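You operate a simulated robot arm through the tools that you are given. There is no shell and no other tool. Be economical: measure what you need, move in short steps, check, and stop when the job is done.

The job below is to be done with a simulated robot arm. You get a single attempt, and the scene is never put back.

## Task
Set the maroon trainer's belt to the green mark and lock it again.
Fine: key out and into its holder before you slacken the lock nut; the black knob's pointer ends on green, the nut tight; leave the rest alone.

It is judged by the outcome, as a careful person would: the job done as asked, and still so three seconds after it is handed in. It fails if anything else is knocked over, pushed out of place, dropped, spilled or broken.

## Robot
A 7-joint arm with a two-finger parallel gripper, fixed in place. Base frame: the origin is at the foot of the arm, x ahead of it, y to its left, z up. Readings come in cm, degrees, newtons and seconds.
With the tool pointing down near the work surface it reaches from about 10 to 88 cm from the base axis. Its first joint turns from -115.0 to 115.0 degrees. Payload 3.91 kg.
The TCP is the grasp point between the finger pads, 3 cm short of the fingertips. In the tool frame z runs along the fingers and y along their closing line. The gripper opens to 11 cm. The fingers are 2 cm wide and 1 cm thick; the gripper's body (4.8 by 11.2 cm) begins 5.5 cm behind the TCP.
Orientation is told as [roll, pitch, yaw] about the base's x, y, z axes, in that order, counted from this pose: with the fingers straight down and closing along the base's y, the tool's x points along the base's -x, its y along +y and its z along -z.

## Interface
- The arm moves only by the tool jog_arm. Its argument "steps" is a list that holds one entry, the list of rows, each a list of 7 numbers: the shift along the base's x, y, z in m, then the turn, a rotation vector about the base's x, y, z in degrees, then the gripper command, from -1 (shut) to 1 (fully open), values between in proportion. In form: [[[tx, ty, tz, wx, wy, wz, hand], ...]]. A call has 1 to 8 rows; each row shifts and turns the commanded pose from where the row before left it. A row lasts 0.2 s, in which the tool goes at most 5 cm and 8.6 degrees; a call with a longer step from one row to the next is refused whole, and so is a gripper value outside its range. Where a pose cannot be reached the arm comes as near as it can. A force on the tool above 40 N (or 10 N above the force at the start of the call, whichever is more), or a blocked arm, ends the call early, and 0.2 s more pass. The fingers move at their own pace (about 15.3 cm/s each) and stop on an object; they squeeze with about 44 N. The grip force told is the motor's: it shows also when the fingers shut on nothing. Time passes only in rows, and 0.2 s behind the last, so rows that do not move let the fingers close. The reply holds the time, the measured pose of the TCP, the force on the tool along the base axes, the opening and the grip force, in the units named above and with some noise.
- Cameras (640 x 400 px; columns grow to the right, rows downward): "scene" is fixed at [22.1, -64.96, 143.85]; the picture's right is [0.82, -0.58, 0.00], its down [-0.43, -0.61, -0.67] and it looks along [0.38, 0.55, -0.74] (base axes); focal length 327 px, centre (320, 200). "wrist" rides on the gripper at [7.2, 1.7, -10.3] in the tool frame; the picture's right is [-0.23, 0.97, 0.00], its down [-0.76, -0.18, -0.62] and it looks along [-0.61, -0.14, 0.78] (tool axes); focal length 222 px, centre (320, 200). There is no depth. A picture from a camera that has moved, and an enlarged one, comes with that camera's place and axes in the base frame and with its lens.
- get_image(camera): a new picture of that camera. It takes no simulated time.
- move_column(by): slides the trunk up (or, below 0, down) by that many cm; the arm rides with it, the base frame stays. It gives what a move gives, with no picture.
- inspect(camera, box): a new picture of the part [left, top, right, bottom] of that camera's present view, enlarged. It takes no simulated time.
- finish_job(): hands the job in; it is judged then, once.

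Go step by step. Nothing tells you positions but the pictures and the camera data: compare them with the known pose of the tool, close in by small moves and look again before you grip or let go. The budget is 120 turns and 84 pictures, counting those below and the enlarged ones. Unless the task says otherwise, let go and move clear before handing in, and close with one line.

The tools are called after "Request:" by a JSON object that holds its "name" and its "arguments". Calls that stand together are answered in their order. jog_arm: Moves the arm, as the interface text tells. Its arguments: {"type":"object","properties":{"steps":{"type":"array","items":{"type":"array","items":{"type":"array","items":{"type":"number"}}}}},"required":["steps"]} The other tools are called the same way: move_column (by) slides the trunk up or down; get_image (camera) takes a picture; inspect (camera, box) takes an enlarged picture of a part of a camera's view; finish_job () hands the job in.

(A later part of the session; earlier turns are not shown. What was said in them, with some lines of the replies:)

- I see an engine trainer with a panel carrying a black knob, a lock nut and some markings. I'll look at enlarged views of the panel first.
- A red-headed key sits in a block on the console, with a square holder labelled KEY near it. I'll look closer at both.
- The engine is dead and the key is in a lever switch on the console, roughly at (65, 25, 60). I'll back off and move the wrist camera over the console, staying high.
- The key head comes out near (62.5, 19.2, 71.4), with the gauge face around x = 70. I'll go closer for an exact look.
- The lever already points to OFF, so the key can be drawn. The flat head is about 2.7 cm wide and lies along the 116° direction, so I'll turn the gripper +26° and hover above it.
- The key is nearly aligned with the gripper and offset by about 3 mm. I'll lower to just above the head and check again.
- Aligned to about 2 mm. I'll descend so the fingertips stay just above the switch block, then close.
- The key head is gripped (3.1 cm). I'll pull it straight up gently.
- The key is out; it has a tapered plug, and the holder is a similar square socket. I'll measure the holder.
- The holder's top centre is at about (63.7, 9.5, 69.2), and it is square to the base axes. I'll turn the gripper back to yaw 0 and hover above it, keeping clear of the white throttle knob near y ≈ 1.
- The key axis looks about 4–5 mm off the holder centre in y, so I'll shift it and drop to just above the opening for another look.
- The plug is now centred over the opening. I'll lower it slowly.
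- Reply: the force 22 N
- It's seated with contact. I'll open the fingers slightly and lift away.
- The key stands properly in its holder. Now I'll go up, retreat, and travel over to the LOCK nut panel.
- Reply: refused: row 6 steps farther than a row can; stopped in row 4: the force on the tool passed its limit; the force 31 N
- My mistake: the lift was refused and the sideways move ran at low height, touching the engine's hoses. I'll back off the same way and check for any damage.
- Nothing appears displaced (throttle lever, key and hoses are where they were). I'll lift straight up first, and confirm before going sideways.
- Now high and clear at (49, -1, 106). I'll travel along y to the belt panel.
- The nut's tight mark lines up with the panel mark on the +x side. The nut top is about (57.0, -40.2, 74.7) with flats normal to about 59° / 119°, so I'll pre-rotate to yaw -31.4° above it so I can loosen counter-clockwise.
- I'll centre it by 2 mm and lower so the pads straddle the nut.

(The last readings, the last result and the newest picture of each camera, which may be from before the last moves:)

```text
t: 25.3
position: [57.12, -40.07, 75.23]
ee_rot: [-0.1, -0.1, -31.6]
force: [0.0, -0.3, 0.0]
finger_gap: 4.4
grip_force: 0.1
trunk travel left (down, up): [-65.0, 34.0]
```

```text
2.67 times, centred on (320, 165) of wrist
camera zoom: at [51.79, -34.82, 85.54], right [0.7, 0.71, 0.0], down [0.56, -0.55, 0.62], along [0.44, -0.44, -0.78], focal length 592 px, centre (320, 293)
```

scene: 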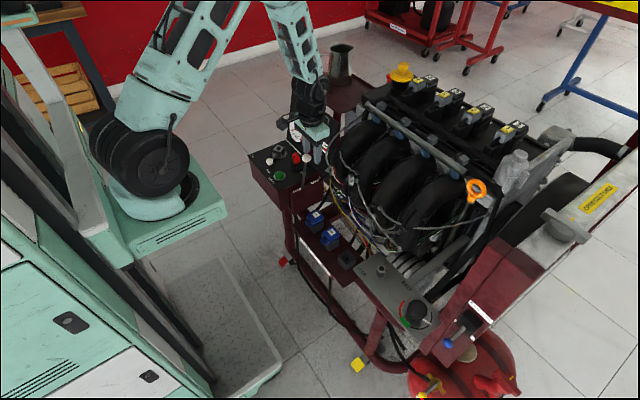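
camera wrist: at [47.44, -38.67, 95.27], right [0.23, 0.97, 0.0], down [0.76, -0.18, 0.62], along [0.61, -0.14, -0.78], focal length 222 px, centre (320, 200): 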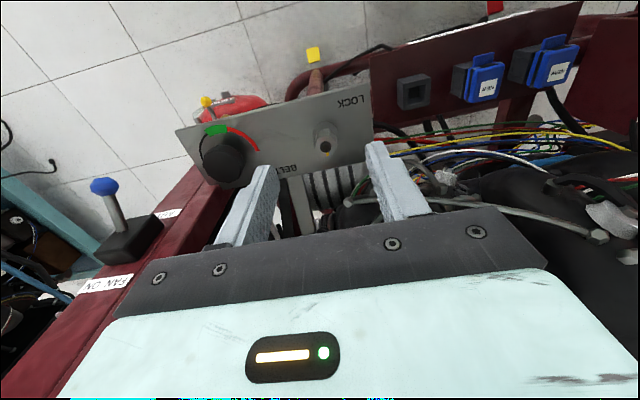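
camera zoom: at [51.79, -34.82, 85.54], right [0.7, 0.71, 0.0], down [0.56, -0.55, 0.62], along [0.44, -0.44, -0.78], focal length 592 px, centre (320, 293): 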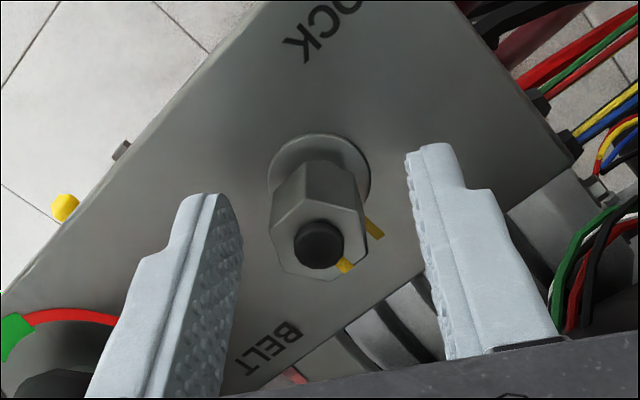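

Well centred. Closing on the flats.

Request:
{"name": "jog_arm", "arguments": {"steps": [[[0, 0, 0, 0, 0, 0, -0.5], [0, 0, 0, 0, 0, 0, -1], [0, 0, 0, 0, 0, 0, -1]]]}}

Request:
{"name": "inspect", "arguments": {"camera": "wrist", "box": [240, 110, 400, 210]}}

```text
t: 26.1
position: [57.02, -40.27, 75.24]
ee_rot: [-0.2, 0.0, -31.5]
force: [-5.5, -7.1, -1.8]
finger_gap: 2.19
grip_force: 45.5
trunk travel left (down, up): [-65.0, 34.0]
```

```text
4.00 times, centred on (320, 160) of wrist
camera zoom: at [51.72, -34.92, 85.54], right [0.7, 0.71, 0.0], down [0.56, -0.55, 0.62], along [0.44, -0.44, -0.78], focal length 888 px, centre (320, 360)
```

zoom: 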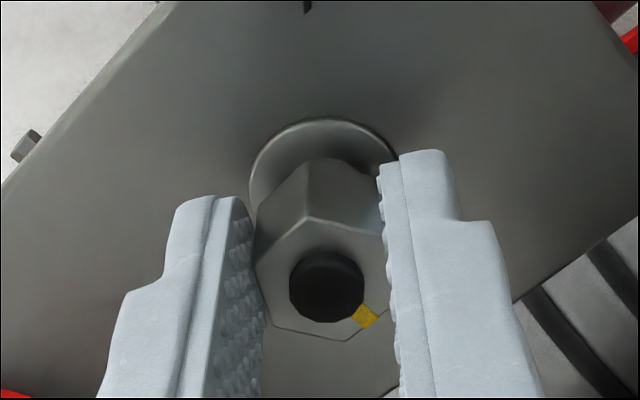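

Gripped on the flats at 2.19 cm. I'll relax the side load, then turn counter-clockwise to slacken.

Request:
{"name": "jog_arm", "arguments": {"steps": [[[-0.0008, -0.0015, 0, 0, 0, 3, -1], [0, 0, 0, 0, 0, 6, -1], [0, 0, 0, 0, 0, 8, -1], [0, 0, 0, 0, 0, 8, -1], [0, 0, 0, 0, 0, 0, -1]]]}}

Request:
{"name": "inspect", "arguments": {"camera": "wrist", "box": [240, 110, 400, 210]}}

```text
t: 27.3
position: [56.98, -40.49, 75.32]
ee_rot: [-0.2, -0.1, -6.5]
force: [-8.5, -19.6, -1.4]
finger_gap: 2.2
grip_force: 44.9
trunk travel left (down, up): [-65.0, 34.0]
```

```text
4.00 times, centred on (320, 160) of wrist
camera zoom: at [49.93, -37.85, 85.54], right [0.34, 0.94, 0.0], down [0.74, -0.26, 0.62], along [0.59, -0.21, -0.78], focal length 888 px, centre (320, 360)
```

zoom: 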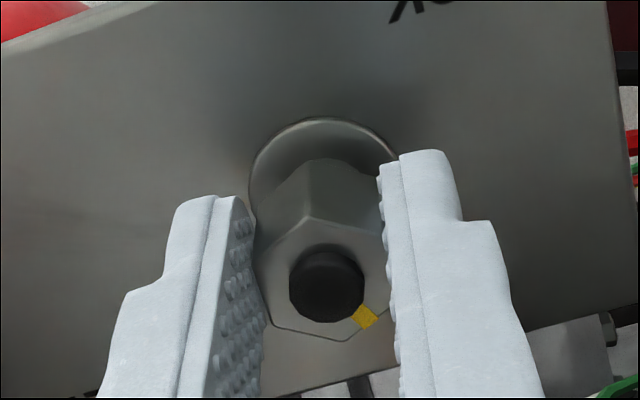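

The nut turns with the gripper. I'll relieve the sideways load as I keep turning.

Request:
{"name": "jog_arm", "arguments": {"steps": [[[-0.001, -0.0025, 0, 0, 0, 0, -1], [0, 0, 0, 0, 0, 0, -1]]]}}

```text
t: 27.9
position: [57.1, -40.34, 75.2]
ee_rot: [-0.2, 0.0, -6.4]
force: [-9.6, -7.5, -1.4]
finger_gap: 2.19
grip_force: 44.9
trunk travel left (down, up): [-65.0, 34.0]
```

Request:
{"name": "jog_arm", "arguments": {"steps": [[[-0.001, -0.001, 0, 0, 0, 6, -1], [-0.001, 0, 0, 0, 0, 8, -1], [0, 0, 0, 0, 0, 8, -1], [0, 0, 0, 0, 0, 8, -1], [0, 0, 0, 0, 0, 0, -1]]]}}

```text
t: 29.1
position: [57.06, -40.69, 75.32]
ee_rot: [-0.2, -0.3, 23.7]
force: [18.3, -8.4, -14.4]
finger_gap: 2.16
grip_force: 44.9
trunk travel left (down, up): [-65.0, 34.0]
```

Request:
{"name": "jog_arm", "arguments": {"steps": [[[0.0025, -0.001, -0.001, 0, 0, 0, -1], [0, 0, 0, 0, 0, 0, -1]]]}}

Request:
{"name": "inspect", "arguments": {"camera": "wrist", "box": [240, 110, 400, 210]}}

```text
t: 29.7
position: [57.07, -40.71, 75.35]
ee_rot: [-0.1, -0.1, 23.6]
force: [9.6, -2.2, 6.9]
finger_gap: 2.14
grip_force: 45.3
trunk travel left (down, up): [-65.0, 34.0]
```

```text
4.00 times, centred on (320, 160) of wrist
camera zoom: at [49.64, -41.98, 85.55], right [-0.18, 0.98, 0.0], down [0.77, 0.14, 0.62], along [0.61, 0.11, -0.78], focal length 888 px, centre (320, 360)
```

zoom: 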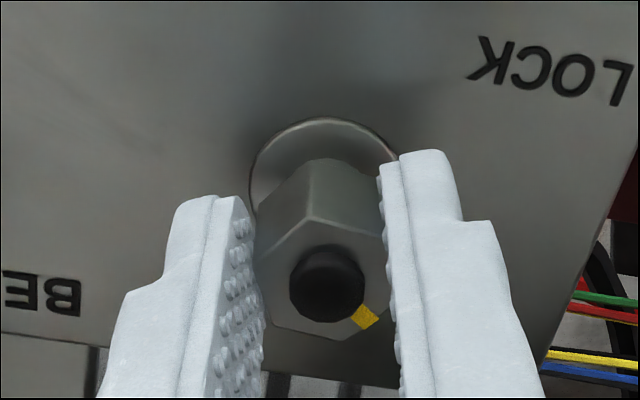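

Turned about 55°. I'll continue to roughly 95° total.

Request:
{"name": "jog_arm", "arguments": {"steps": [[[0.001, 0, 0.0005, 0, 0, 8, -1], [0.001, -0.0005, 0, 0, 0, 8, -1], [0, 0, 0, 0, 0, 8, -1], [0, 0, 0, 0, 0, 8, -1], [0, 0, 0, 0, 0, 8, -1], [0, 0, 0, 0, 0, 0, -1]]]}}

Request:
{"name": "inspect", "arguments": {"camera": "wrist", "box": [240, 110, 400, 210]}}

```text
t: 31.1
position: [57.28, -40.98, 75.22]
ee_rot: [-0.2, -0.1, 63.6]
force: [5.7, -18.5, 10.6]
finger_gap: 2.19
grip_force: 45.0
trunk travel left (down, up): [-65.0, 34.0]
```

```text
4.00 times, centred on (320, 160) of wrist
camera zoom: at [52.43, -46.61, 85.55], right [-0.77, 0.64, 0.0], down [0.5, 0.6, 0.62], along [0.4, 0.48, -0.78], focal length 888 px, centre (320, 360)
```

zoom: 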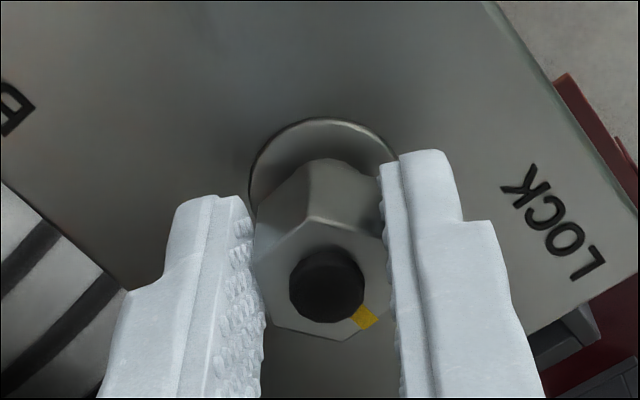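

The nut is about 95° slack. I'll release, rise, and look at the knob.

Request:
{"name": "jog_arm", "arguments": {"steps": [[[0, -0.0015, 0, 0, 0, 0, -0.6], [0, 0, 0, 0, 0, 0, -0.2], [0, 0, 0.02, 0, 0, 0, -0.2], [0, 0, 0.035, 0, 0, 0, -0.2], [0, -0.03, 0.03, 0, 0, -8, 0.2], [0, -0.045, 0.015, 0, 0, -8, 0.2], [0, -0.03, 0, 0, 0, -7, 0.2], [0, 0, 0, 0, 0, 0, 0.2]]]}}

Request:
{"name": "get_image", "arguments": {"camera": "wrist"}}

Request:
{"name": "inspect", "arguments": {"camera": "scene", "box": [350, 240, 462, 310]}}

```text
t: 32.9
position: [57.19, -51.3, 85.3]
ee_rot: [0.0, -0.1, 40.6]
force: [-0.1, 0.5, 0.8]
finger_gap: 6.57
grip_force: 0.0
trunk travel left (down, up): [-65.0, 34.0]
```

```text
34 pictures are left
camera wrist: at [50.56, -54.75, 95.53], right [-0.46, 0.89, 0.0], down [0.69, 0.36, 0.62], along [0.56, 0.29, -0.78], focal length 222 px, centre (320, 200)
```

wrist: 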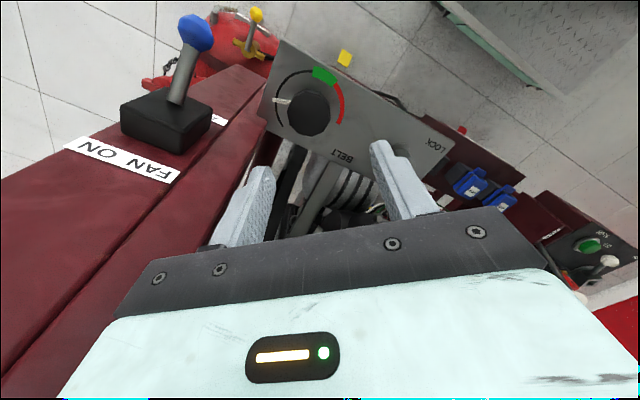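

```text
5.71 times, centred on (406, 275) of scene
camera zoom: at [22.1, -64.96, 143.85], right [0.82, -0.58, 0.0], down [-0.43, -0.61, -0.67], along [0.38, 0.55, -0.74], focal length 1870 px, centre (-171, -229)
```

zoom: 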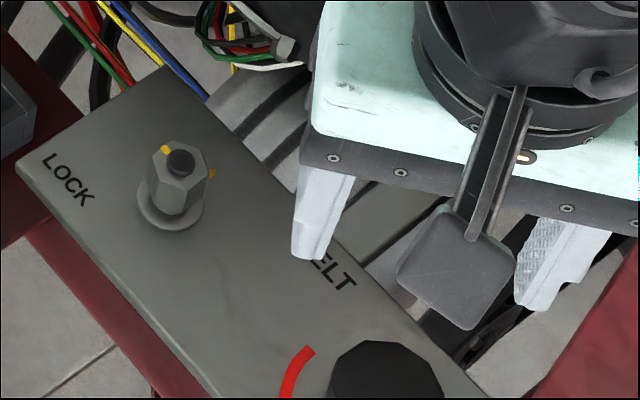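

Request:
{"name": "inspect", "arguments": {"camera": "wrist", "box": [250, 50, 370, 150]}}

Request:
{"name": "inspect", "arguments": {"camera": "scene", "box": [380, 280, 460, 335]}}

```text
4.00 times, centred on (310, 100) of wrist
camera zoom: at [50.56, -54.75, 95.53], right [-0.46, 0.89, 0.0], down [0.69, 0.36, 0.62], along [0.56, 0.29, -0.78], focal length 888 px, centre (360, 600)
```

zoom: 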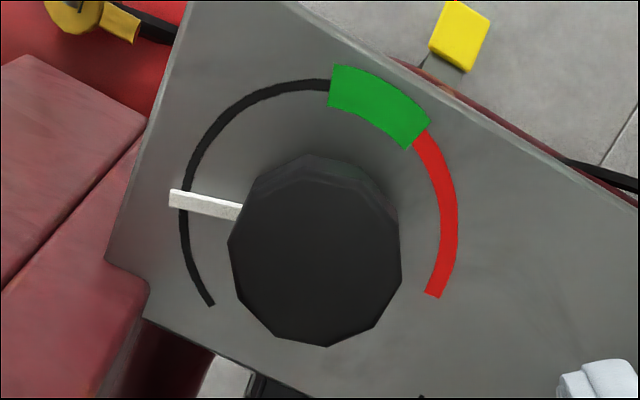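

```text
7.27 times, centred on (420, 308) of scene
camera zoom: at [22.1, -64.96, 143.85], right [0.82, -0.58, 0.0], down [-0.43, -0.61, -0.67], along [0.38, 0.55, -0.74], focal length 2380 px, centre (-407, -582)
```

zoom: 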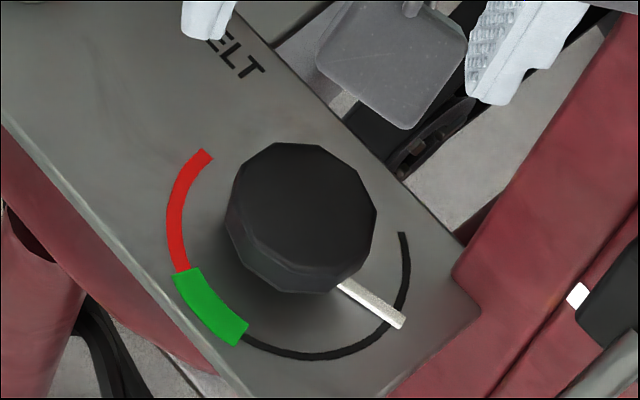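

The pointer is at about 286° and the green centre is at 180° around the knob axis (57.3, -52.45), so it needs about 106° clockwise. I'll set yaw to 53° and come down over the knob.

Request:
{"name": "jog_arm", "arguments": {"steps": [[[0.001, -0.006, -0.02, 0, 0, 6.2, 0.2], [0, -0.0055, -0.02, 0, 0, 6.2, 0.2], [0, 0, -0.02, 0, 0, 0, 0.2], [0, 0, 0, 0, 0, 0, 0.2]]]}}

Request:
{"name": "inspect", "arguments": {"camera": "wrist", "box": [200, 70, 440, 220]}}

```text
t: 33.5
position: [56.75, -52.24, 81.83]
ee_rot: [0.5, 0.1, 51.3]
force: [-21.6, 17.3, 8.8]
finger_gap: 6.59
grip_force: 0.1
trunk travel left (down, up): [-65.0, 34.0]
stopped in row 2: the force on the tool passed its limit (the readings are from after the stop); the commanded pose is now the measured one
```

```text
2.67 times, centred on (320, 145) of wrist
camera zoom: at [50.95, -56.75, 92.14], right [-0.62, 0.79, 0.01], down [0.62, 0.48, 0.62], along [0.48, 0.39, -0.78], focal length 592 px, centre (320, 347)
```

zoom: 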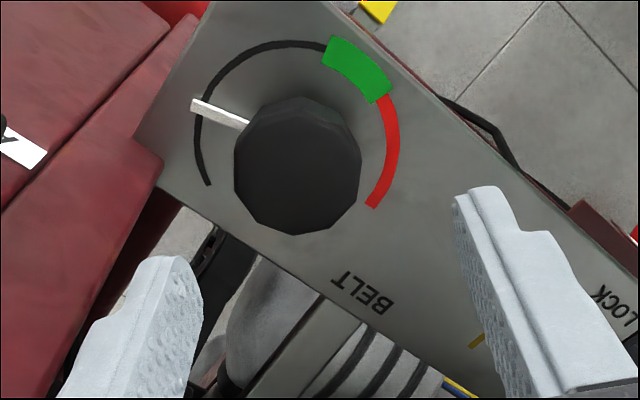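

The gripper touched the maroon frame wall beside the knob; the frame is taller than I took it for. I'll back off up and away, then measure that wall.

Request:
{"name": "jog_arm", "arguments": {"steps": [[[-0.008, 0.008, 0.003, -0.5, 0, 0, 0.2], [-0.01, 0.01, 0.03, 0, 0, -6, 0.2], [0, 0.01, 0.045, 0, 0, -8, 0.2], [0, 0.01, 0.03, 0, 0, -8, 0.2], [0, 0, 0, 0, 0, 0, 0.2]]]}}

Request:
{"name": "get_image", "arguments": {"camera": "wrist"}}

Request:
{"name": "inspect", "arguments": {"camera": "scene", "box": [370, 230, 530, 370]}}

```text
t: 34.7
position: [55.35, -48.55, 92.71]
ee_rot: [-0.2, 0.4, 29.2]
force: [-0.3, -0.9, 0.5]
finger_gap: 6.61
grip_force: 0.1
trunk travel left (down, up): [-65.0, 34.0]
```

```text
29 pictures are left
camera wrist: at [48.16, -50.49, 102.99], right [-0.28, 0.96, 0.0], down [0.75, 0.22, 0.62], along [0.59, 0.17, -0.79], focal length 222 px, centre (320, 200)
```

wrist: 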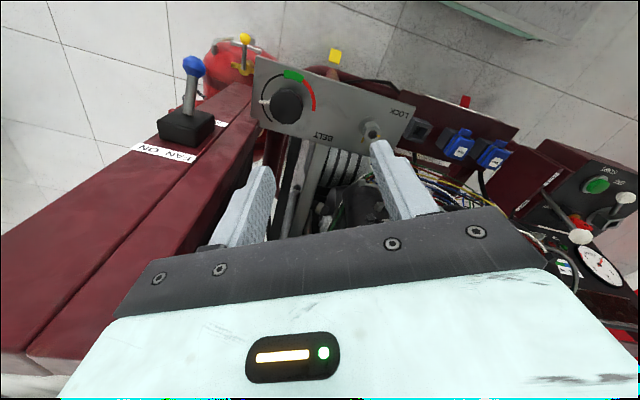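

```text
2.86 times, centred on (450, 300) of scene
camera zoom: at [22.1, -64.96, 143.85], right [0.82, -0.58, 0.0], down [-0.43, -0.61, -0.67], along [0.38, 0.55, -0.74], focal length 935 px, centre (-51, -86)
```

zoom: 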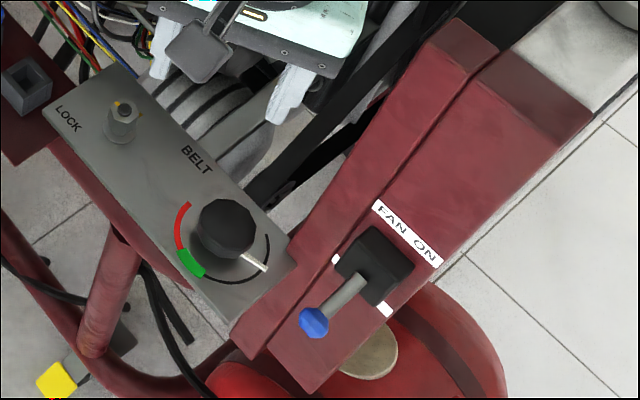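

The frame is a steep two-rail wall at y ≈ -56 beyond x ≈ 57–59, so the safe yaw range at the knob is about -25° to -95°. I'll turn to yaw -35° while high and then hover over the knob, and do the turn in two strokes.

Request:
{"name": "jog_arm", "arguments": {"steps": [[[0, 0, 0, 0.37, -0.25, -8, 0.2], [0, 0, 0, 0, 0, -8, 0.2], [0, 0, 0, 0, 0, -8, 0.2], [0, 0, 0, 0, 0, -8, 0], [0, -0.01, 0, 0, 0, -8, 0], [0.005, -0.01, 0, 0, 0, -8, 0], [0.01, -0.01, 0, 0, 0, -8, 0], [0.0045, -0.009, -0.02, 0, 0, -8, 0]]]}}

Request:
{"name": "get_image", "arguments": {"camera": "wrist"}}

```text
t: 36.5
position: [57.3, -52.47, 90.56]
ee_rot: [0.2, 0.0, -34.8]
force: [-0.3, 0.2, 0.3]
finger_gap: 5.48
grip_force: 0.1
trunk travel left (down, up): [-65.0, 34.0]
```

```text
27 pictures are left
camera wrist: at [52.19, -46.9, 100.91], right [0.74, 0.67, 0.0], down [0.52, -0.58, 0.62], along [0.42, -0.46, -0.78], focal length 222 px, centre (320, 200)
```

wrist: 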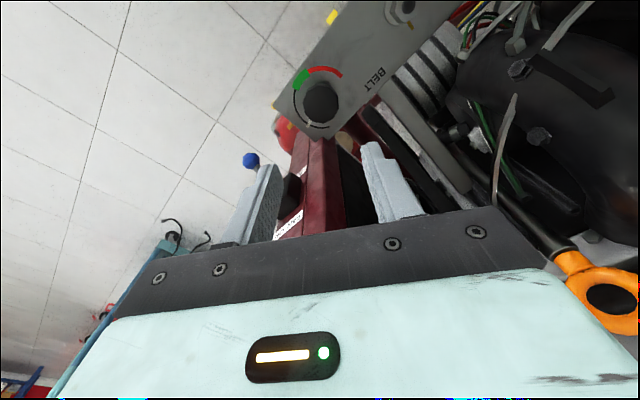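

The knob is centred below the tool. I'll set yaw -32° and descend around the knob, watching for contact.

Request:
{"name": "jog_arm", "arguments": {"steps": [[[0, 0, -0.04, 0, 0, 2.8, 0.05], [0, 0, -0.04, 0, 0, 0, 0.05], [0, 0, -0.03, 0, 0, 0, 0.05], [0, 0, 0, 0, 0, 0, 0.05]]]}}

Request:
{"name": "inspect", "arguments": {"camera": "wrist", "box": [200, 80, 440, 230]}}

Request:
{"name": "inspect", "arguments": {"camera": "scene", "box": [370, 240, 498, 340]}}

```text
t: 37.5
position: [57.25, -52.55, 79.59]
ee_rot: [0.1, 0.0, -31.9]
force: [-0.8, 0.6, 0.6]
finger_gap: 5.79
grip_force: 0.0
trunk travel left (down, up): [-65.0, 34.0]
```

```text
2.67 times, centred on (320, 155) of wrist
camera zoom: at [51.91, -47.21, 89.89], right [0.71, 0.71, 0.0], down [0.55, -0.55, 0.62], along [0.44, -0.44, -0.78], focal length 592 px, centre (320, 320)
```

zoom: 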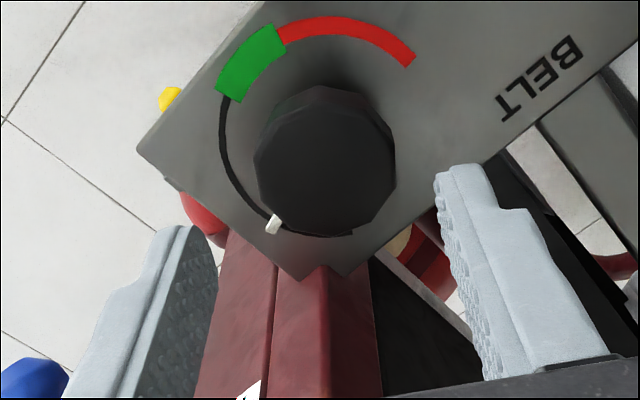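

```text
4.00 times, centred on (434, 290) of scene
camera zoom: at [22.1, -64.96, 143.85], right [0.82, -0.58, 0.0], down [-0.43, -0.61, -0.67], along [0.38, 0.55, -0.74], focal length 1309 px, centre (-136, -160)
```

zoom: 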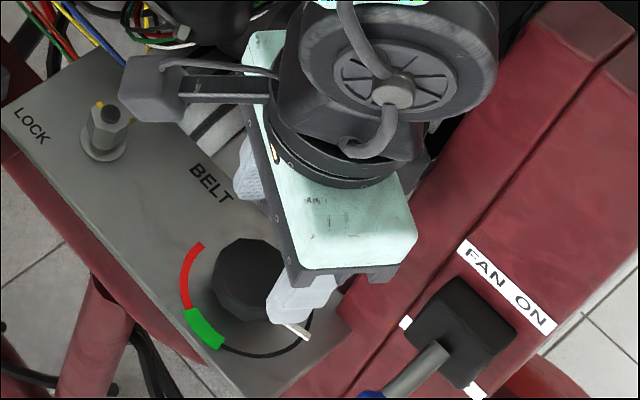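

Request:
{"name": "jog_arm", "arguments": {"steps": [[[0, 0.0015, -0.015, 0, 0, 0, 0.0], [0, 0, -0.015, 0, 0, 0, 0.0], [0, 0, -0.011, 0, 0, 0, 0], [0, 0, 0, 0, 0, 0, -0.5], [0, 0, 0, 0, 0, 0, -1], [0, 0, 0, 0, 0, 0, -1]]]}}

Request:
{"name": "inspect", "arguments": {"camera": "wrist", "box": [200, 80, 440, 230]}}

```text
t: 38.9
position: [57.18, -52.39, 75.49]
ee_rot: [0.2, 0.0, -32.0]
force: [-0.7, -1.6, 6.6]
finger_gap: 4.27
grip_force: 45.3
trunk travel left (down, up): [-65.0, 34.0]
```

```text
2.67 times, centred on (320, 155) of wrist
camera zoom: at [51.88, -47.03, 85.84], right [0.71, 0.71, 0.0], down [0.55, -0.55, 0.62], along [0.44, -0.44, -0.78], focal length 592 px, centre (320, 320)
```

zoom: 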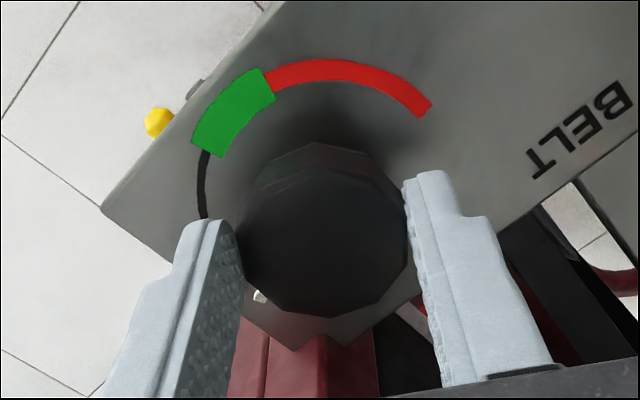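

Gripped with almost no side load. First clockwise stroke.

Request:
{"name": "jog_arm", "arguments": {"steps": [[[0, 0, 0, 0, 0, -4, -1], [0, 0, 0, 0, 0, -7, -1], [0, 0, 0, 0, 0, -7, -1], [0, 0, 0, 0, 0, -7, -1], [0, 0, 0, 0, 0, 0, -1]]]}}

Request:
{"name": "inspect", "arguments": {"camera": "wrist", "box": [200, 80, 440, 230]}}

```text
t: 40.1
position: [57.35, -52.25, 75.47]
ee_rot: [0.1, -0.1, -56.8]
force: [-0.2, 2.3, 8.8]
finger_gap: 4.27
grip_force: 45.0
trunk travel left (down, up): [-65.0, 34.0]
```

```text
2.67 times, centred on (320, 155) of wrist
camera zoom: at [54.68, -45.2, 85.84], right [0.94, 0.34, 0.0], down [0.26, -0.74, 0.62], along [0.21, -0.58, -0.78], focal length 592 px, centre (320, 320)
```

zoom: 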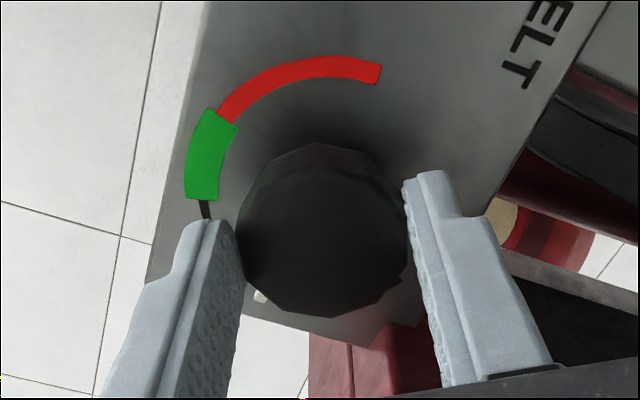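

The knob and pointer turn freely with the gripper. Continuing to yaw ≈ -85°.

Request:
{"name": "jog_arm", "arguments": {"steps": [[[0, 0, 0, 0, 0, -7, -1], [0, 0, 0, 0, 0, -7, -1], [0, 0, 0, 0, 0, -7, -1], [0, 0, 0, 0, 0, -7, -1], [0, 0, 0, 0, 0, 0, -1]]]}}

Request:
{"name": "inspect", "arguments": {"camera": "scene", "box": [370, 240, 498, 340]}}

```text
t: 41.3
position: [57.36, -52.28, 75.59]
ee_rot: [0.2, 0.0, -84.9]
force: [14.5, 6.8, 7.6]
finger_gap: 4.28
grip_force: 45.2
trunk travel left (down, up): [-65.0, 34.0]
```

```text
4.00 times, centred on (434, 290) of scene
camera zoom: at [22.1, -64.96, 143.85], right [0.82, -0.58, 0.0], down [-0.43, -0.61, -0.67], along [0.38, 0.55, -0.74], focal length 1309 px, centre (-136, -160)
```

zoom: 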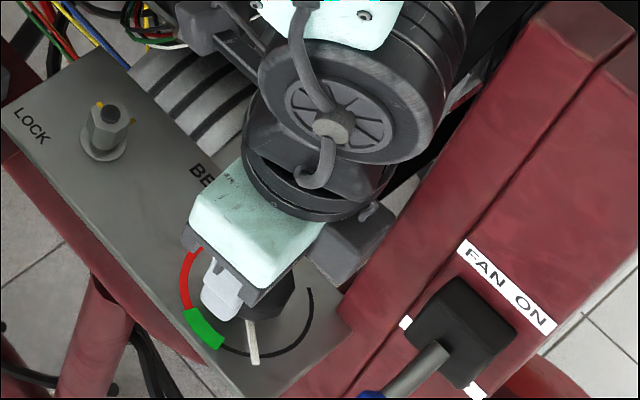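

Half done. I'll release, lift a little, rotate back and regrip.

Request:
{"name": "jog_arm", "arguments": {"steps": [[[0, 0, 0, 0, 0, 0, -0.05], [0, 0, 0, 0, 0, 0, -0.02], [0, 0, 0.025, 0, 0, 0, -0.02], [0, 0, 0, 0, 0, 8, 0], [0, 0, 0, 0, 0, 8, 0], [0, 0, 0, 0, 0, 8, 0], [0, 0, 0, 0, 0, 8, 0], [0, 0, 0, 0, 0, 8, 0]]]}}

Request:
{"name": "jog_arm", "arguments": {"steps": [[[0, 0, 0, 0, 0, 8, 0], [0, 0, 0, 0, 0, 5, 0], [0, 0, 0, 0, 0, 0, 0]]]}}

Request:
{"name": "inspect", "arguments": {"camera": "wrist", "box": [200, 80, 440, 230]}}

```text
t: 43.1
position: [57.37, -52.32, 77.98]
ee_rot: [0.2, 0.1, -44.9]
force: [-0.5, 0.5, 0.2]
finger_gap: 5.52
grip_force: 0.1
trunk travel left (down, up): [-65.0, 34.0]
```

```text
t: 43.9
position: [57.28, -52.31, 77.93]
ee_rot: [0.1, 0.0, -31.9]
force: [-0.4, -1.4, -0.4]
finger_gap: 5.51
grip_force: 0.2
trunk travel left (down, up): [-65.0, 34.0]
```

```text
2.67 times, centred on (320, 155) of wrist
camera zoom: at [51.94, -47.0, 88.3], right [0.71, 0.71, 0.0], down [0.55, -0.55, 0.62], along [0.44, -0.44, -0.78], focal length 592 px, centre (320, 320)
```

zoom: 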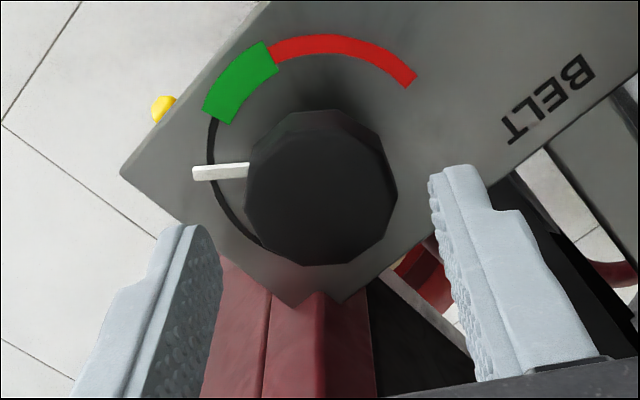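

The pointer is now at about 228° and green spans about 157–197°, so another 51° clockwise puts it mid-green. I'll regrip and turn.

Request:
{"name": "jog_arm", "arguments": {"steps": [[[0, 0, -0.015, 0, 0, 0, 0.0], [0, 0, -0.01, 0, 0, 0, 0.0], [0, 0, 0, 0, 0, 0, -0.5], [0, 0, 0, 0, 0, 0, -1], [0, 0, 0, 0, 0, 0, -1]]]}}

```text
t: 45.1
position: [57.21, -52.45, 75.54]
ee_rot: [0.0, 0.1, -32.0]
force: [-2.2, -4.8, 8.5]
finger_gap: 4.25
grip_force: 45.0
trunk travel left (down, up): [-65.0, 34.0]
```

Request:
{"name": "jog_arm", "arguments": {"steps": [[[0, -0.0005, 0, 0, 0, -5, -1], [0, 0, 0, 0, 0, -7.5, -1], [0, 0, 0, 0, 0, -7.5, -1], [0, 0, 0, 0, 0, -7.5, -1], [0, 0, 0, 0, 0, -7.5, -1], [0, 0, 0, 0, 0, -7.5, -1], [0, 0, 0, 0, 0, -7.5, -1], [0, 0, 0, 0, 0, 0, -1]]]}}

Request:
{"name": "inspect", "arguments": {"camera": "scene", "box": [380, 280, 460, 335]}}

```text
t: 46.9
position: [57.4, -52.24, 75.33]
ee_rot: [0.2, 0.0, -82.0]
force: [13.1, 2.5, 7.3]
finger_gap: 4.27
grip_force: 45.3
trunk travel left (down, up): [-65.0, 34.0]
```

```text
7.27 times, centred on (420, 308) of scene
camera zoom: at [22.1, -64.96, 143.85], right [0.82, -0.58, 0.0], down [-0.43, -0.61, -0.67], along [0.38, 0.55, -0.74], focal length 2380 px, centre (-407, -582)
```

zoom: 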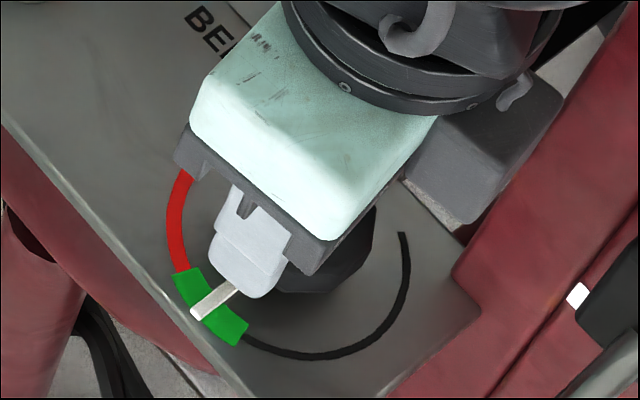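

The pointer sits mid-green. I'll release, lift clear, and move back toward the nut while turning the wrist back.

Request:
{"name": "jog_arm", "arguments": {"steps": [[[0, 0, 0, 0, 0, 0, -0.1], [0, 0, 0, 0, 0, 0, 0], [0, 0, 0.025, 0, 0, 0, 0], [0, 0, 0.04, 0, 0, 0, 0], [0, 0.03, 0.035, 0, 0, 0, 0], [-0.005, 0.04, 0, 0, 0, 8, 0], [0, 0.04, 0, 0, 0, 8, 0], [0, 0.01, 0, 0, 0, 8, 0]]]}}

Request:
{"name": "jog_arm", "arguments": {"steps": [[[0, 0, 0, 0, 0, 8.5, 0], [0, 0, 0, 0, 0, 8.5, 0], [0, 0, 0, 0, 0, 8.5, 0], [0, 0, 0, 0, 0, 8.5, 0], [0, 0, 0, 0, 0, 8.5, 0], [0, 0, 0, 0, 0, 8.5, 0], [0, 0, 0, 0, 0, 8.5, 0], [0, 0, 0, 0, 0, 8.5, 0]]]}}

```text
t: 48.7
position: [56.82, -40.3, 85.51]
ee_rot: [0.1, 0.0, -57.8]
force: [-0.5, -0.6, -0.7]
finger_gap: 5.51
grip_force: 0.0
trunk travel left (down, up): [-65.0, 34.0]
```

```text
t: 50.5
position: [56.79, -40.33, 85.5]
ee_rot: [0.1, -0.1, 10.3]
force: [-0.2, 0.1, 0.2]
finger_gap: 5.54
grip_force: 0.0
trunk travel left (down, up): [-65.0, 34.0]
```

Request:
{"name": "jog_arm", "arguments": {"steps": [[[0.002, 0, 0, 0, 0, 8.5, 0], [0, 0, 0, 0, 0, 8.5, 0], [0, 0, 0, 0, 0, 8.5, 0], [0, 0, 0, 0, 0, 8.5, 0], [0, 0, 0, 0, 0, 8.5, -0.2], [0, 0, -0.03, 0, 0, 8.5, -0.2], [0, 0, -0.025, 0, 0, 2.3, -0.2], [0, 0, 0, 0, 0, 0, -0.2]]]}}

Request:
{"name": "inspect", "arguments": {"camera": "wrist", "box": [240, 90, 400, 190]}}

Request:
{"name": "inspect", "arguments": {"camera": "scene", "box": [360, 240, 488, 340]}}

```text
t: 52.3
position: [56.99, -40.32, 79.92]
ee_rot: [0.0, 0.0, 63.5]
force: [0.8, -0.5, 0.4]
finger_gap: 4.41
grip_force: 0.1
trunk travel left (down, up): [-65.0, 34.0]
```

```text
4.00 times, centred on (320, 140) of wrist
camera zoom: at [52.22, -45.97, 90.3], right [-0.77, 0.64, 0.0], down [0.5, 0.6, 0.62], along [0.4, 0.48, -0.78], focal length 888 px, centre (320, 440)
```

zoom: 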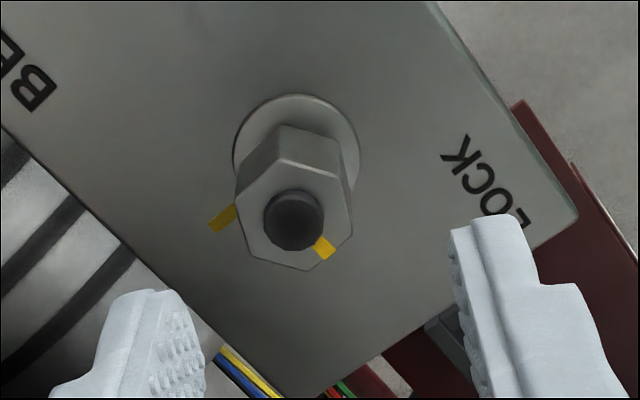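

```text
4.00 times, centred on (424, 290) of scene
camera zoom: at [22.1, -64.96, 143.85], right [0.82, -0.58, 0.0], down [-0.43, -0.61, -0.67], along [0.38, 0.55, -0.74], focal length 1309 px, centre (-96, -160)
```

zoom: 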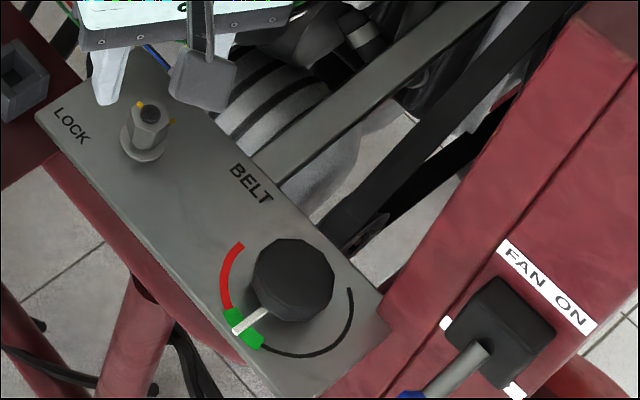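

The pointer is on green. Comparing the earlier grips, the nut's true axis is about (57.47, -40.53), so I'll centre there, descend and grip to tighten clockwise.

Request:
{"name": "jog_arm", "arguments": {"steps": [[[0.0048, -0.0021, -0.015, 0, 0, 0, -0.2], [0, 0, -0.02, 0, 0, 0, -0.2], [0, 0, -0.012, 0, 0, 0, -0.2], [0, 0, 0, 0, 0, 0, -0.2]]]}}

Request:
{"name": "inspect", "arguments": {"camera": "wrist", "box": [240, 110, 400, 210]}}

```text
t: 53.3
position: [57.42, -40.44, 75.24]
ee_rot: [0.0, -0.1, 63.5]
force: [-0.4, 0.0, -0.1]
finger_gap: 4.38
grip_force: 0.0
trunk travel left (down, up): [-65.0, 34.0]
```

```text
4.00 times, centred on (320, 160) of wrist
camera zoom: at [52.66, -46.22, 85.57], right [-0.77, 0.64, 0.0], down [0.5, 0.6, 0.62], along [0.4, 0.48, -0.78], focal length 888 px, centre (320, 360)
```

zoom: 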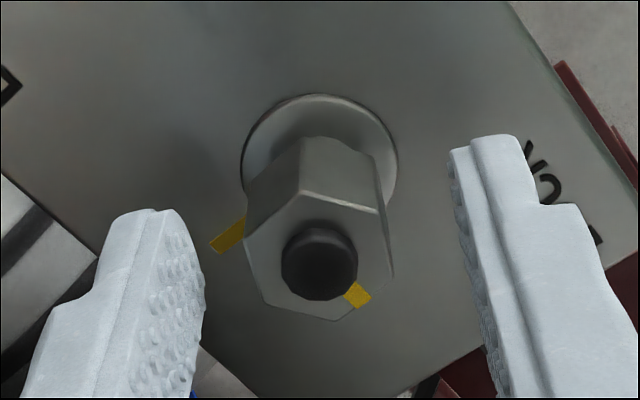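

Request:
{"name": "jog_arm", "arguments": {"steps": [[[0, 0, 0, 0, 0, 0, -0.5], [0, 0, 0, 0, 0, 0, -1], [0, 0, 0, 0, 0, 0, -1], [0, 0, 0, 0, 0, -5, -1], [0, 0, 0, 0, 0, -7, -1], [0, 0, 0, 0, 0, -7, -1], [0, 0, 0, 0, 0, -7, -1], [0, 0, 0, 0, 0, 0, -1]]]}}

```text
t: 55.1
position: [57.54, -40.63, 75.19]
ee_rot: [0.1, 0.0, 37.3]
force: [1.8, -2.5, -2.2]
finger_gap: 2.19
grip_force: 45.2
trunk travel left (down, up): [-65.0, 34.0]
```

The side load is near zero, so the centring is right. Continuing clockwise.

Request:
{"name": "jog_arm", "arguments": {"steps": [[[0, 0, 0, 0, 0, -8, -1], [0, 0, 0, 0, 0, -8, -1], [0, 0, 0, 0, 0, -8, -1], [0, 0, 0, 0, 0, -8, -1], [0, 0, 0, 0, 0, -8, -1], [0, 0, 0, 0, 0, -8, -1], [0, 0, 0, 0, 0, 0, -1]]]}}

Request:
{"name": "inspect", "arguments": {"camera": "wrist", "box": [240, 110, 400, 210]}}

```text
t: 56.7
position: [57.49, -40.54, 75.21]
ee_rot: [0.2, 0.0, -10.7]
force: [-1.4, 2.3, -0.7]
finger_gap: 2.18
grip_force: 44.7
trunk travel left (down, up): [-65.0, 34.0]
```

```text
4.00 times, centred on (320, 160) of wrist
camera zoom: at [50.58, -37.47, 85.59], right [0.4, 0.92, 0.0], down [0.72, -0.32, 0.62], along [0.57, -0.25, -0.78], focal length 888 px, centre (320, 360)
```

zoom: 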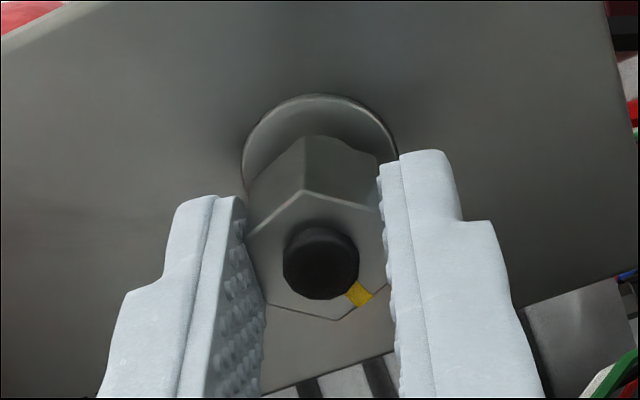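

About 21° remain. I'll turn to the original alignment plus a touch.

Request:
{"name": "jog_arm", "arguments": {"steps": [[[0, 0, 0, 0, 0, -7, -1], [0, 0, 0, 0, 0, -7, -1], [0, 0, 0, 0, 0, -5, -1], [0, 0, 0, 0, 0, -2, -1], [0, 0, 0, 0, 0, -1.5, -1], [0, 0, 0, 0, 0, 0, -1]]]}}

Request:
{"name": "inspect", "arguments": {"camera": "wrist", "box": [240, 110, 400, 210]}}

```text
t: 58.1
position: [57.5, -40.41, 75.23]
ee_rot: [0.1, -0.1, -33.1]
force: [2.0, 4.7, -3.8]
finger_gap: 2.2
grip_force: 44.7
trunk travel left (down, up): [-65.0, 34.0]
```

```text
4.00 times, centred on (320, 160) of wrist
camera zoom: at [52.26, -35.1, 85.59], right [0.72, 0.69, 0.0], down [0.54, -0.57, 0.62], along [0.43, -0.45, -0.78], focal length 888 px, centre (320, 360)
```

zoom: 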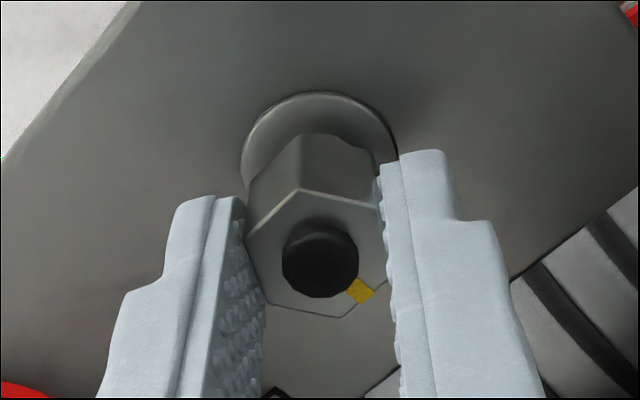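

Turned 97° back. I'll release, lift and compare the marks.

Request:
{"name": "jog_arm", "arguments": {"steps": [[[0, 0, 0, 0, 0, 0, -0.6], [0, 0, 0, 0, 0, 0, -0.2], [0, 0, 0.02, 0, 0, 0, -0.2], [0, 0, 0.04, 0, 0, 0, -0.2], [0, 0, 0.02, 0, 0, 0, -0.2], [0, 0, 0, 0, 0, 0, -0.2]]]}}

Request:
{"name": "inspect", "arguments": {"camera": "wrist", "box": [250, 80, 378, 160]}}

```text
t: 59.5
position: [57.56, -40.39, 83.18]
ee_rot: [0.1, 0.0, -33.1]
force: [0.6, -0.1, 0.3]
finger_gap: 4.39
grip_force: 0.1
trunk travel left (down, up): [-65.0, 34.0]
```

```text
5.00 times, centred on (314, 120) of wrist
camera zoom: at [52.26, -35.15, 93.51], right [0.72, 0.69, 0.0], down [0.54, -0.57, 0.62], along [0.43, -0.45, -0.78], focal length 1111 px, centre (350, 600)
```

zoom: 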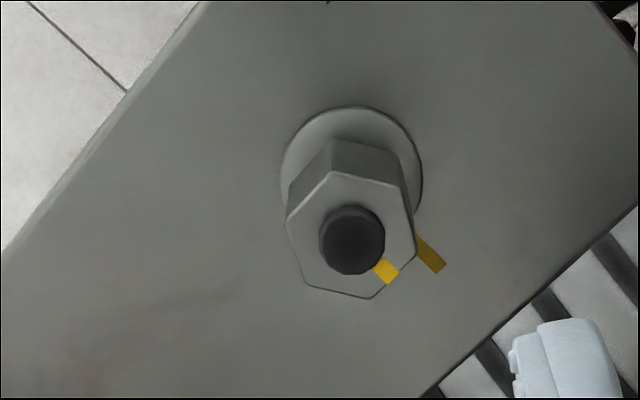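

Request:
{"name": "jog_arm", "arguments": {"steps": [[[-0.03, 0, 0.04, 0, 0, 0, -0.2], [-0.04, 0, 0.03, 0, 0, 5, 0], [-0.04, 0, 0.03, 0, 0, 8, 0], [-0.04, 0, 0.02, 0, 0, 8, 0], [0, 0, 0, 0, 0, 0, 0]]]}}

Request:
{"name": "inspect", "arguments": {"camera": "scene", "box": [340, 240, 500, 340]}}

Request:
{"name": "inspect", "arguments": {"camera": "scene", "box": [366, 250, 398, 290]}}

Request:
{"name": "get_image", "arguments": {"camera": "scene"}}

```text
t: 60.7
position: [42.4, -40.63, 95.38]
ee_rot: [0.2, 0.2, -12.0]
force: [-0.1, -0.3, -0.3]
finger_gap: 5.49
grip_force: 0.0
trunk travel left (down, up): [-65.0, 34.0]
```

```text
4.00 times, centred on (420, 290) of scene
camera zoom: at [22.1, -64.96, 143.85], right [0.82, -0.58, 0.0], down [-0.43, -0.61, -0.67], along [0.38, 0.55, -0.74], focal length 1309 px, centre (-80, -160)
```

zoom: 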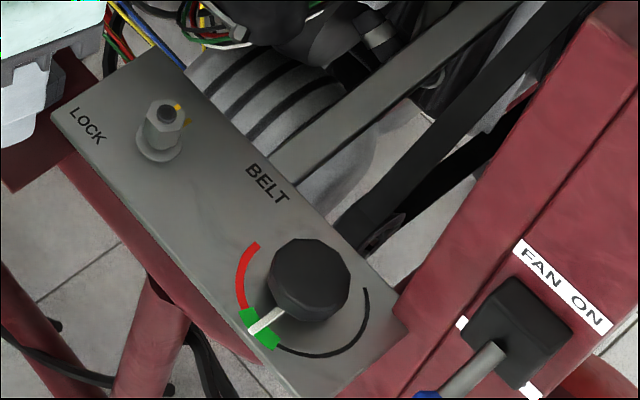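

```text
10.00 times, centred on (382, 270) of scene
camera zoom: at [22.1, -64.96, 143.85], right [0.82, -0.58, 0.0], down [-0.43, -0.61, -0.67], along [0.38, 0.55, -0.74], focal length 3272 px, centre (-300, -500)
```

zoom: 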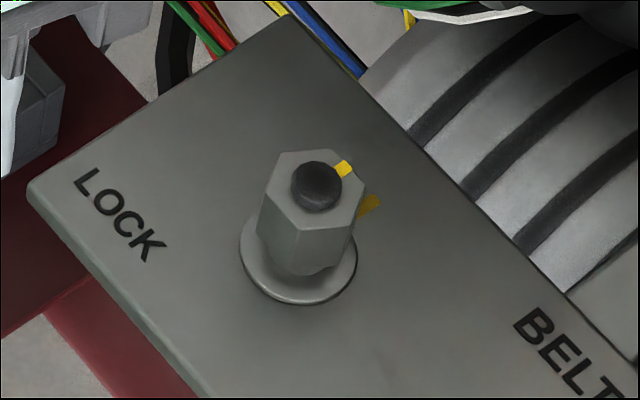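

```text
11 pictures are left
```

scene: 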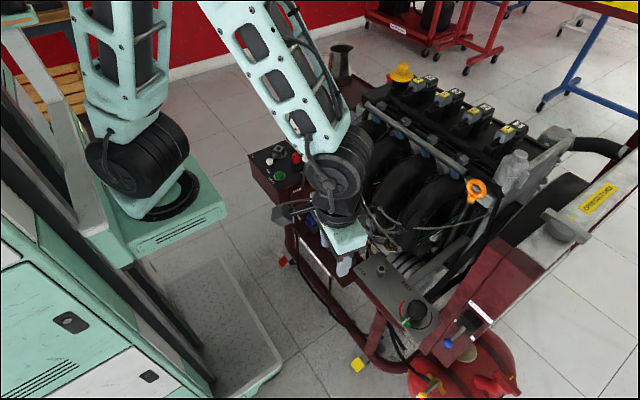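

The pointer is mid-green; the nut's mark may be a couple of degrees short of the panel mark. I'll go back for a precise look and snug it up if needed.

Request:
{"name": "jog_arm", "arguments": {"steps": [[[0.04, 0, -0.02, 0, 0, -6, -0.2], [0.04, 0, -0.02, 0, 0, -6, -0.2], [0.04, 0, -0.03, 0, 0, -6, -0.2], [0.0315, 0.0005, -0.03, 0, 0, -1, -0.2], [0, 0, -0.044, 0, 0, 0, -0.2], [0, 0, 0, 0, 0, 0, -0.2]]]}}

Request:
{"name": "inspect", "arguments": {"camera": "wrist", "box": [280, 90, 360, 140]}}

```text
t: 62.1
position: [57.66, -40.5, 80.77]
ee_rot: [0.1, -0.1, -31.1]
force: [0.2, -0.1, 0.2]
finger_gap: 4.39
grip_force: 0.0
trunk travel left (down, up): [-65.0, 34.0]
```

```text
8.00 times, centred on (320, 115) of wrist
camera zoom: at [52.16, -35.19, 91.07], right [0.7, 0.72, 0.0], down [0.56, -0.55, 0.62], along [0.45, -0.43, -0.78], focal length 1777 px, centre (320, 880)
```

zoom: 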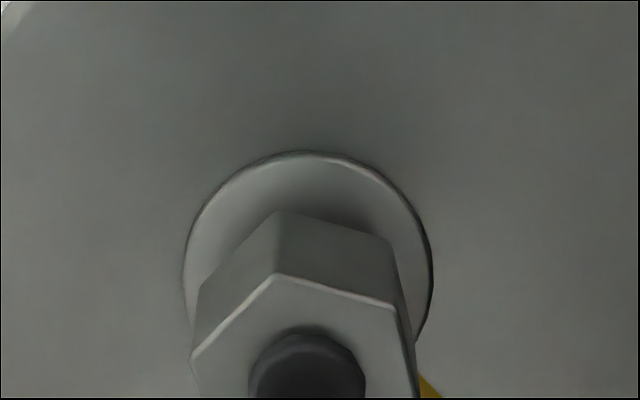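

The nut is about 2° short of its original angle. I'll grip it flush at yaw ≈ -29° and snug it a few degrees more.

Request:
{"name": "jog_arm", "arguments": {"steps": [[[-0.001, 0, -0.02, 0, 0, 2.2, -0.2], [0, 0, -0.02, 0, 0, 0, -0.2], [0, 0, -0.016, 0, 0, 0, -0.2], [0, 0, 0, 0, 0, 0, -0.5], [0, 0, 0, 0, 0, 0, -1], [0, 0, 0, 0, 0, 0, -1]]]}}

Request:
{"name": "jog_arm", "arguments": {"steps": [[[0, 0, 0, 0, 0, -2, -1], [0, 0, 0, 0, 0, -2, -1], [0, 0, 0, 0, 0, 0, -1]]]}}

Request:
{"name": "inspect", "arguments": {"camera": "wrist", "box": [240, 110, 400, 210]}}

```text
t: 63.5
position: [57.49, -40.41, 75.19]
ee_rot: [0.3, 0.0, -28.9]
force: [-1.9, -4.5, -0.6]
finger_gap: 2.16
grip_force: 45.7
trunk travel left (down, up): [-65.0, 34.0]
```

```text
t: 64.3
position: [57.43, -40.45, 75.17]
ee_rot: [0.1, 0.1, -32.9]
force: [-1.4, -3.8, -1.6]
finger_gap: 2.19
grip_force: 44.6
trunk travel left (down, up): [-65.0, 34.0]
```

```text
4.00 times, centred on (320, 160) of wrist
camera zoom: at [52.23, -35.1, 85.55], right [0.72, 0.69, 0.0], down [0.54, -0.56, 0.62], along [0.43, -0.45, -0.78], focal length 888 px, centre (320, 360)
```

zoom: 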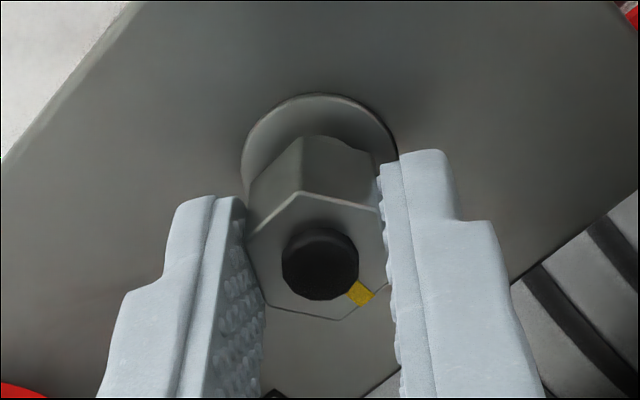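

The gap widened as I turned, which suggests the pads slipped on a nut already at its tight stop. I'll release, lift away and check.

Request:
{"name": "jog_arm", "arguments": {"steps": [[[0, 0, 0, 0, 0, 0, -0.6], [0, 0, 0, 0, 0, 0, -0.2], [0, 0, 0.025, 0, 0, 0, -0.2], [0, 0, 0.03, 0, 0, 0, -0.2], [0, 0, 0, 0, 0, 1.8, -0.2]]]}}

Request:
{"name": "inspect", "arguments": {"camera": "wrist", "box": [280, 90, 360, 140]}}

```text
t: 65.5
position: [57.49, -40.62, 80.84]
ee_rot: [0.1, -0.1, -31.0]
force: [0.4, 0.2, 0.4]
finger_gap: 4.41
grip_force: 0.0
trunk travel left (down, up): [-65.0, 34.0]
```

```text
8.00 times, centred on (320, 115) of wrist
camera zoom: at [52.11, -35.32, 91.11], right [0.7, 0.72, 0.0], down [0.56, -0.55, 0.62], along [0.45, -0.43, -0.78], focal length 1777 px, centre (320, 880)
```

zoom: 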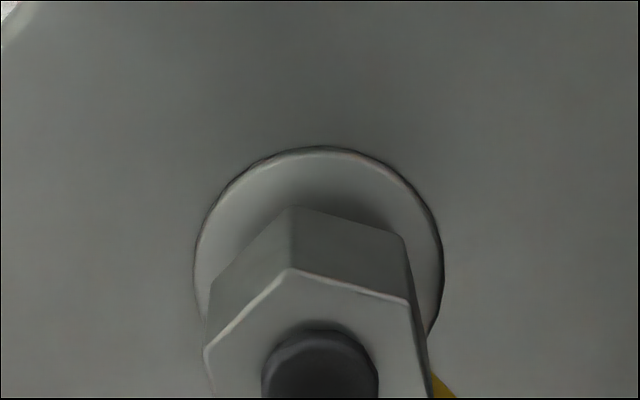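

The nut is back at its original tight angle. I'll retreat clear and do a final check.

Request:
{"name": "jog_arm", "arguments": {"steps": [[[-0.02, 0, 0.04, 0, 0, 0, -0.2], [-0.03, 0, 0.035, 0, 0, 5, 0], [-0.04, 0, 0.03, 0, 0, 8, 0], [-0.04, 0.02, 0.02, 0, 0, 8, 0], [0, 0, 0, 0, 0, 8, 0], [0, 0, 0, 0, 0, 0, 0]]]}}

Request:
{"name": "inspect", "arguments": {"camera": "scene", "box": [340, 240, 500, 340]}}

Request:
{"name": "inspect", "arguments": {"camera": "scene", "box": [240, 120, 352, 190]}}

```text
t: 66.9
position: [44.7, -38.65, 93.28]
ee_rot: [0.1, 0.0, -2.0]
force: [0.0, 0.5, -0.5]
finger_gap: 5.51
grip_force: 0.0
trunk travel left (down, up): [-65.0, 34.0]
```

```text
4.00 times, centred on (420, 290) of scene
camera zoom: at [22.1, -64.96, 143.85], right [0.82, -0.58, 0.0], down [-0.43, -0.61, -0.67], along [0.38, 0.55, -0.74], focal length 1309 px, centre (-80, -160)
```

zoom: 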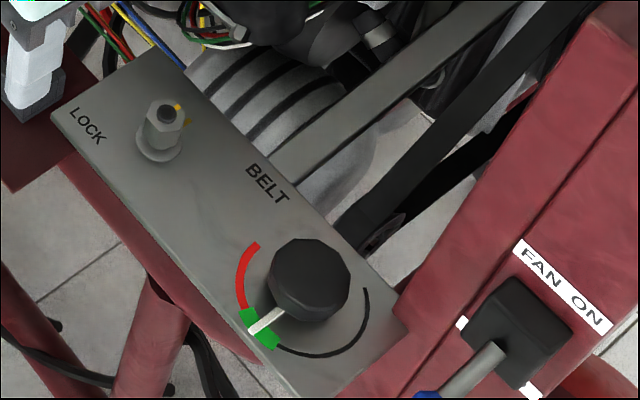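

```text
5.71 times, centred on (296, 155) of scene
camera zoom: at [22.1, -64.96, 143.85], right [0.82, -0.58, 0.0], down [-0.43, -0.61, -0.67], along [0.38, 0.55, -0.74], focal length 1870 px, centre (457, 457)
```

zoom: 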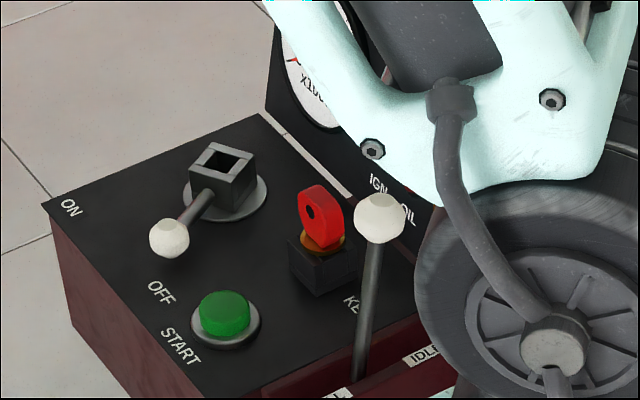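

The key is in its holder, the lever is at OFF, the pointer is on green and the nut is tight with its marks aligned. The arm is clear, so I'll hand in.

Request:
{"name": "finish_job", "arguments": {}}

```text
The job is handed in.
```

The belt pointer is mid-green, the lock nut is back at its original tight mark (to within a degree or two), and the key went into its holder before I slackened the nut. On the way the arm bumped the engine hoses and the maroon frame once each, and I saw nothing moved or damaged.
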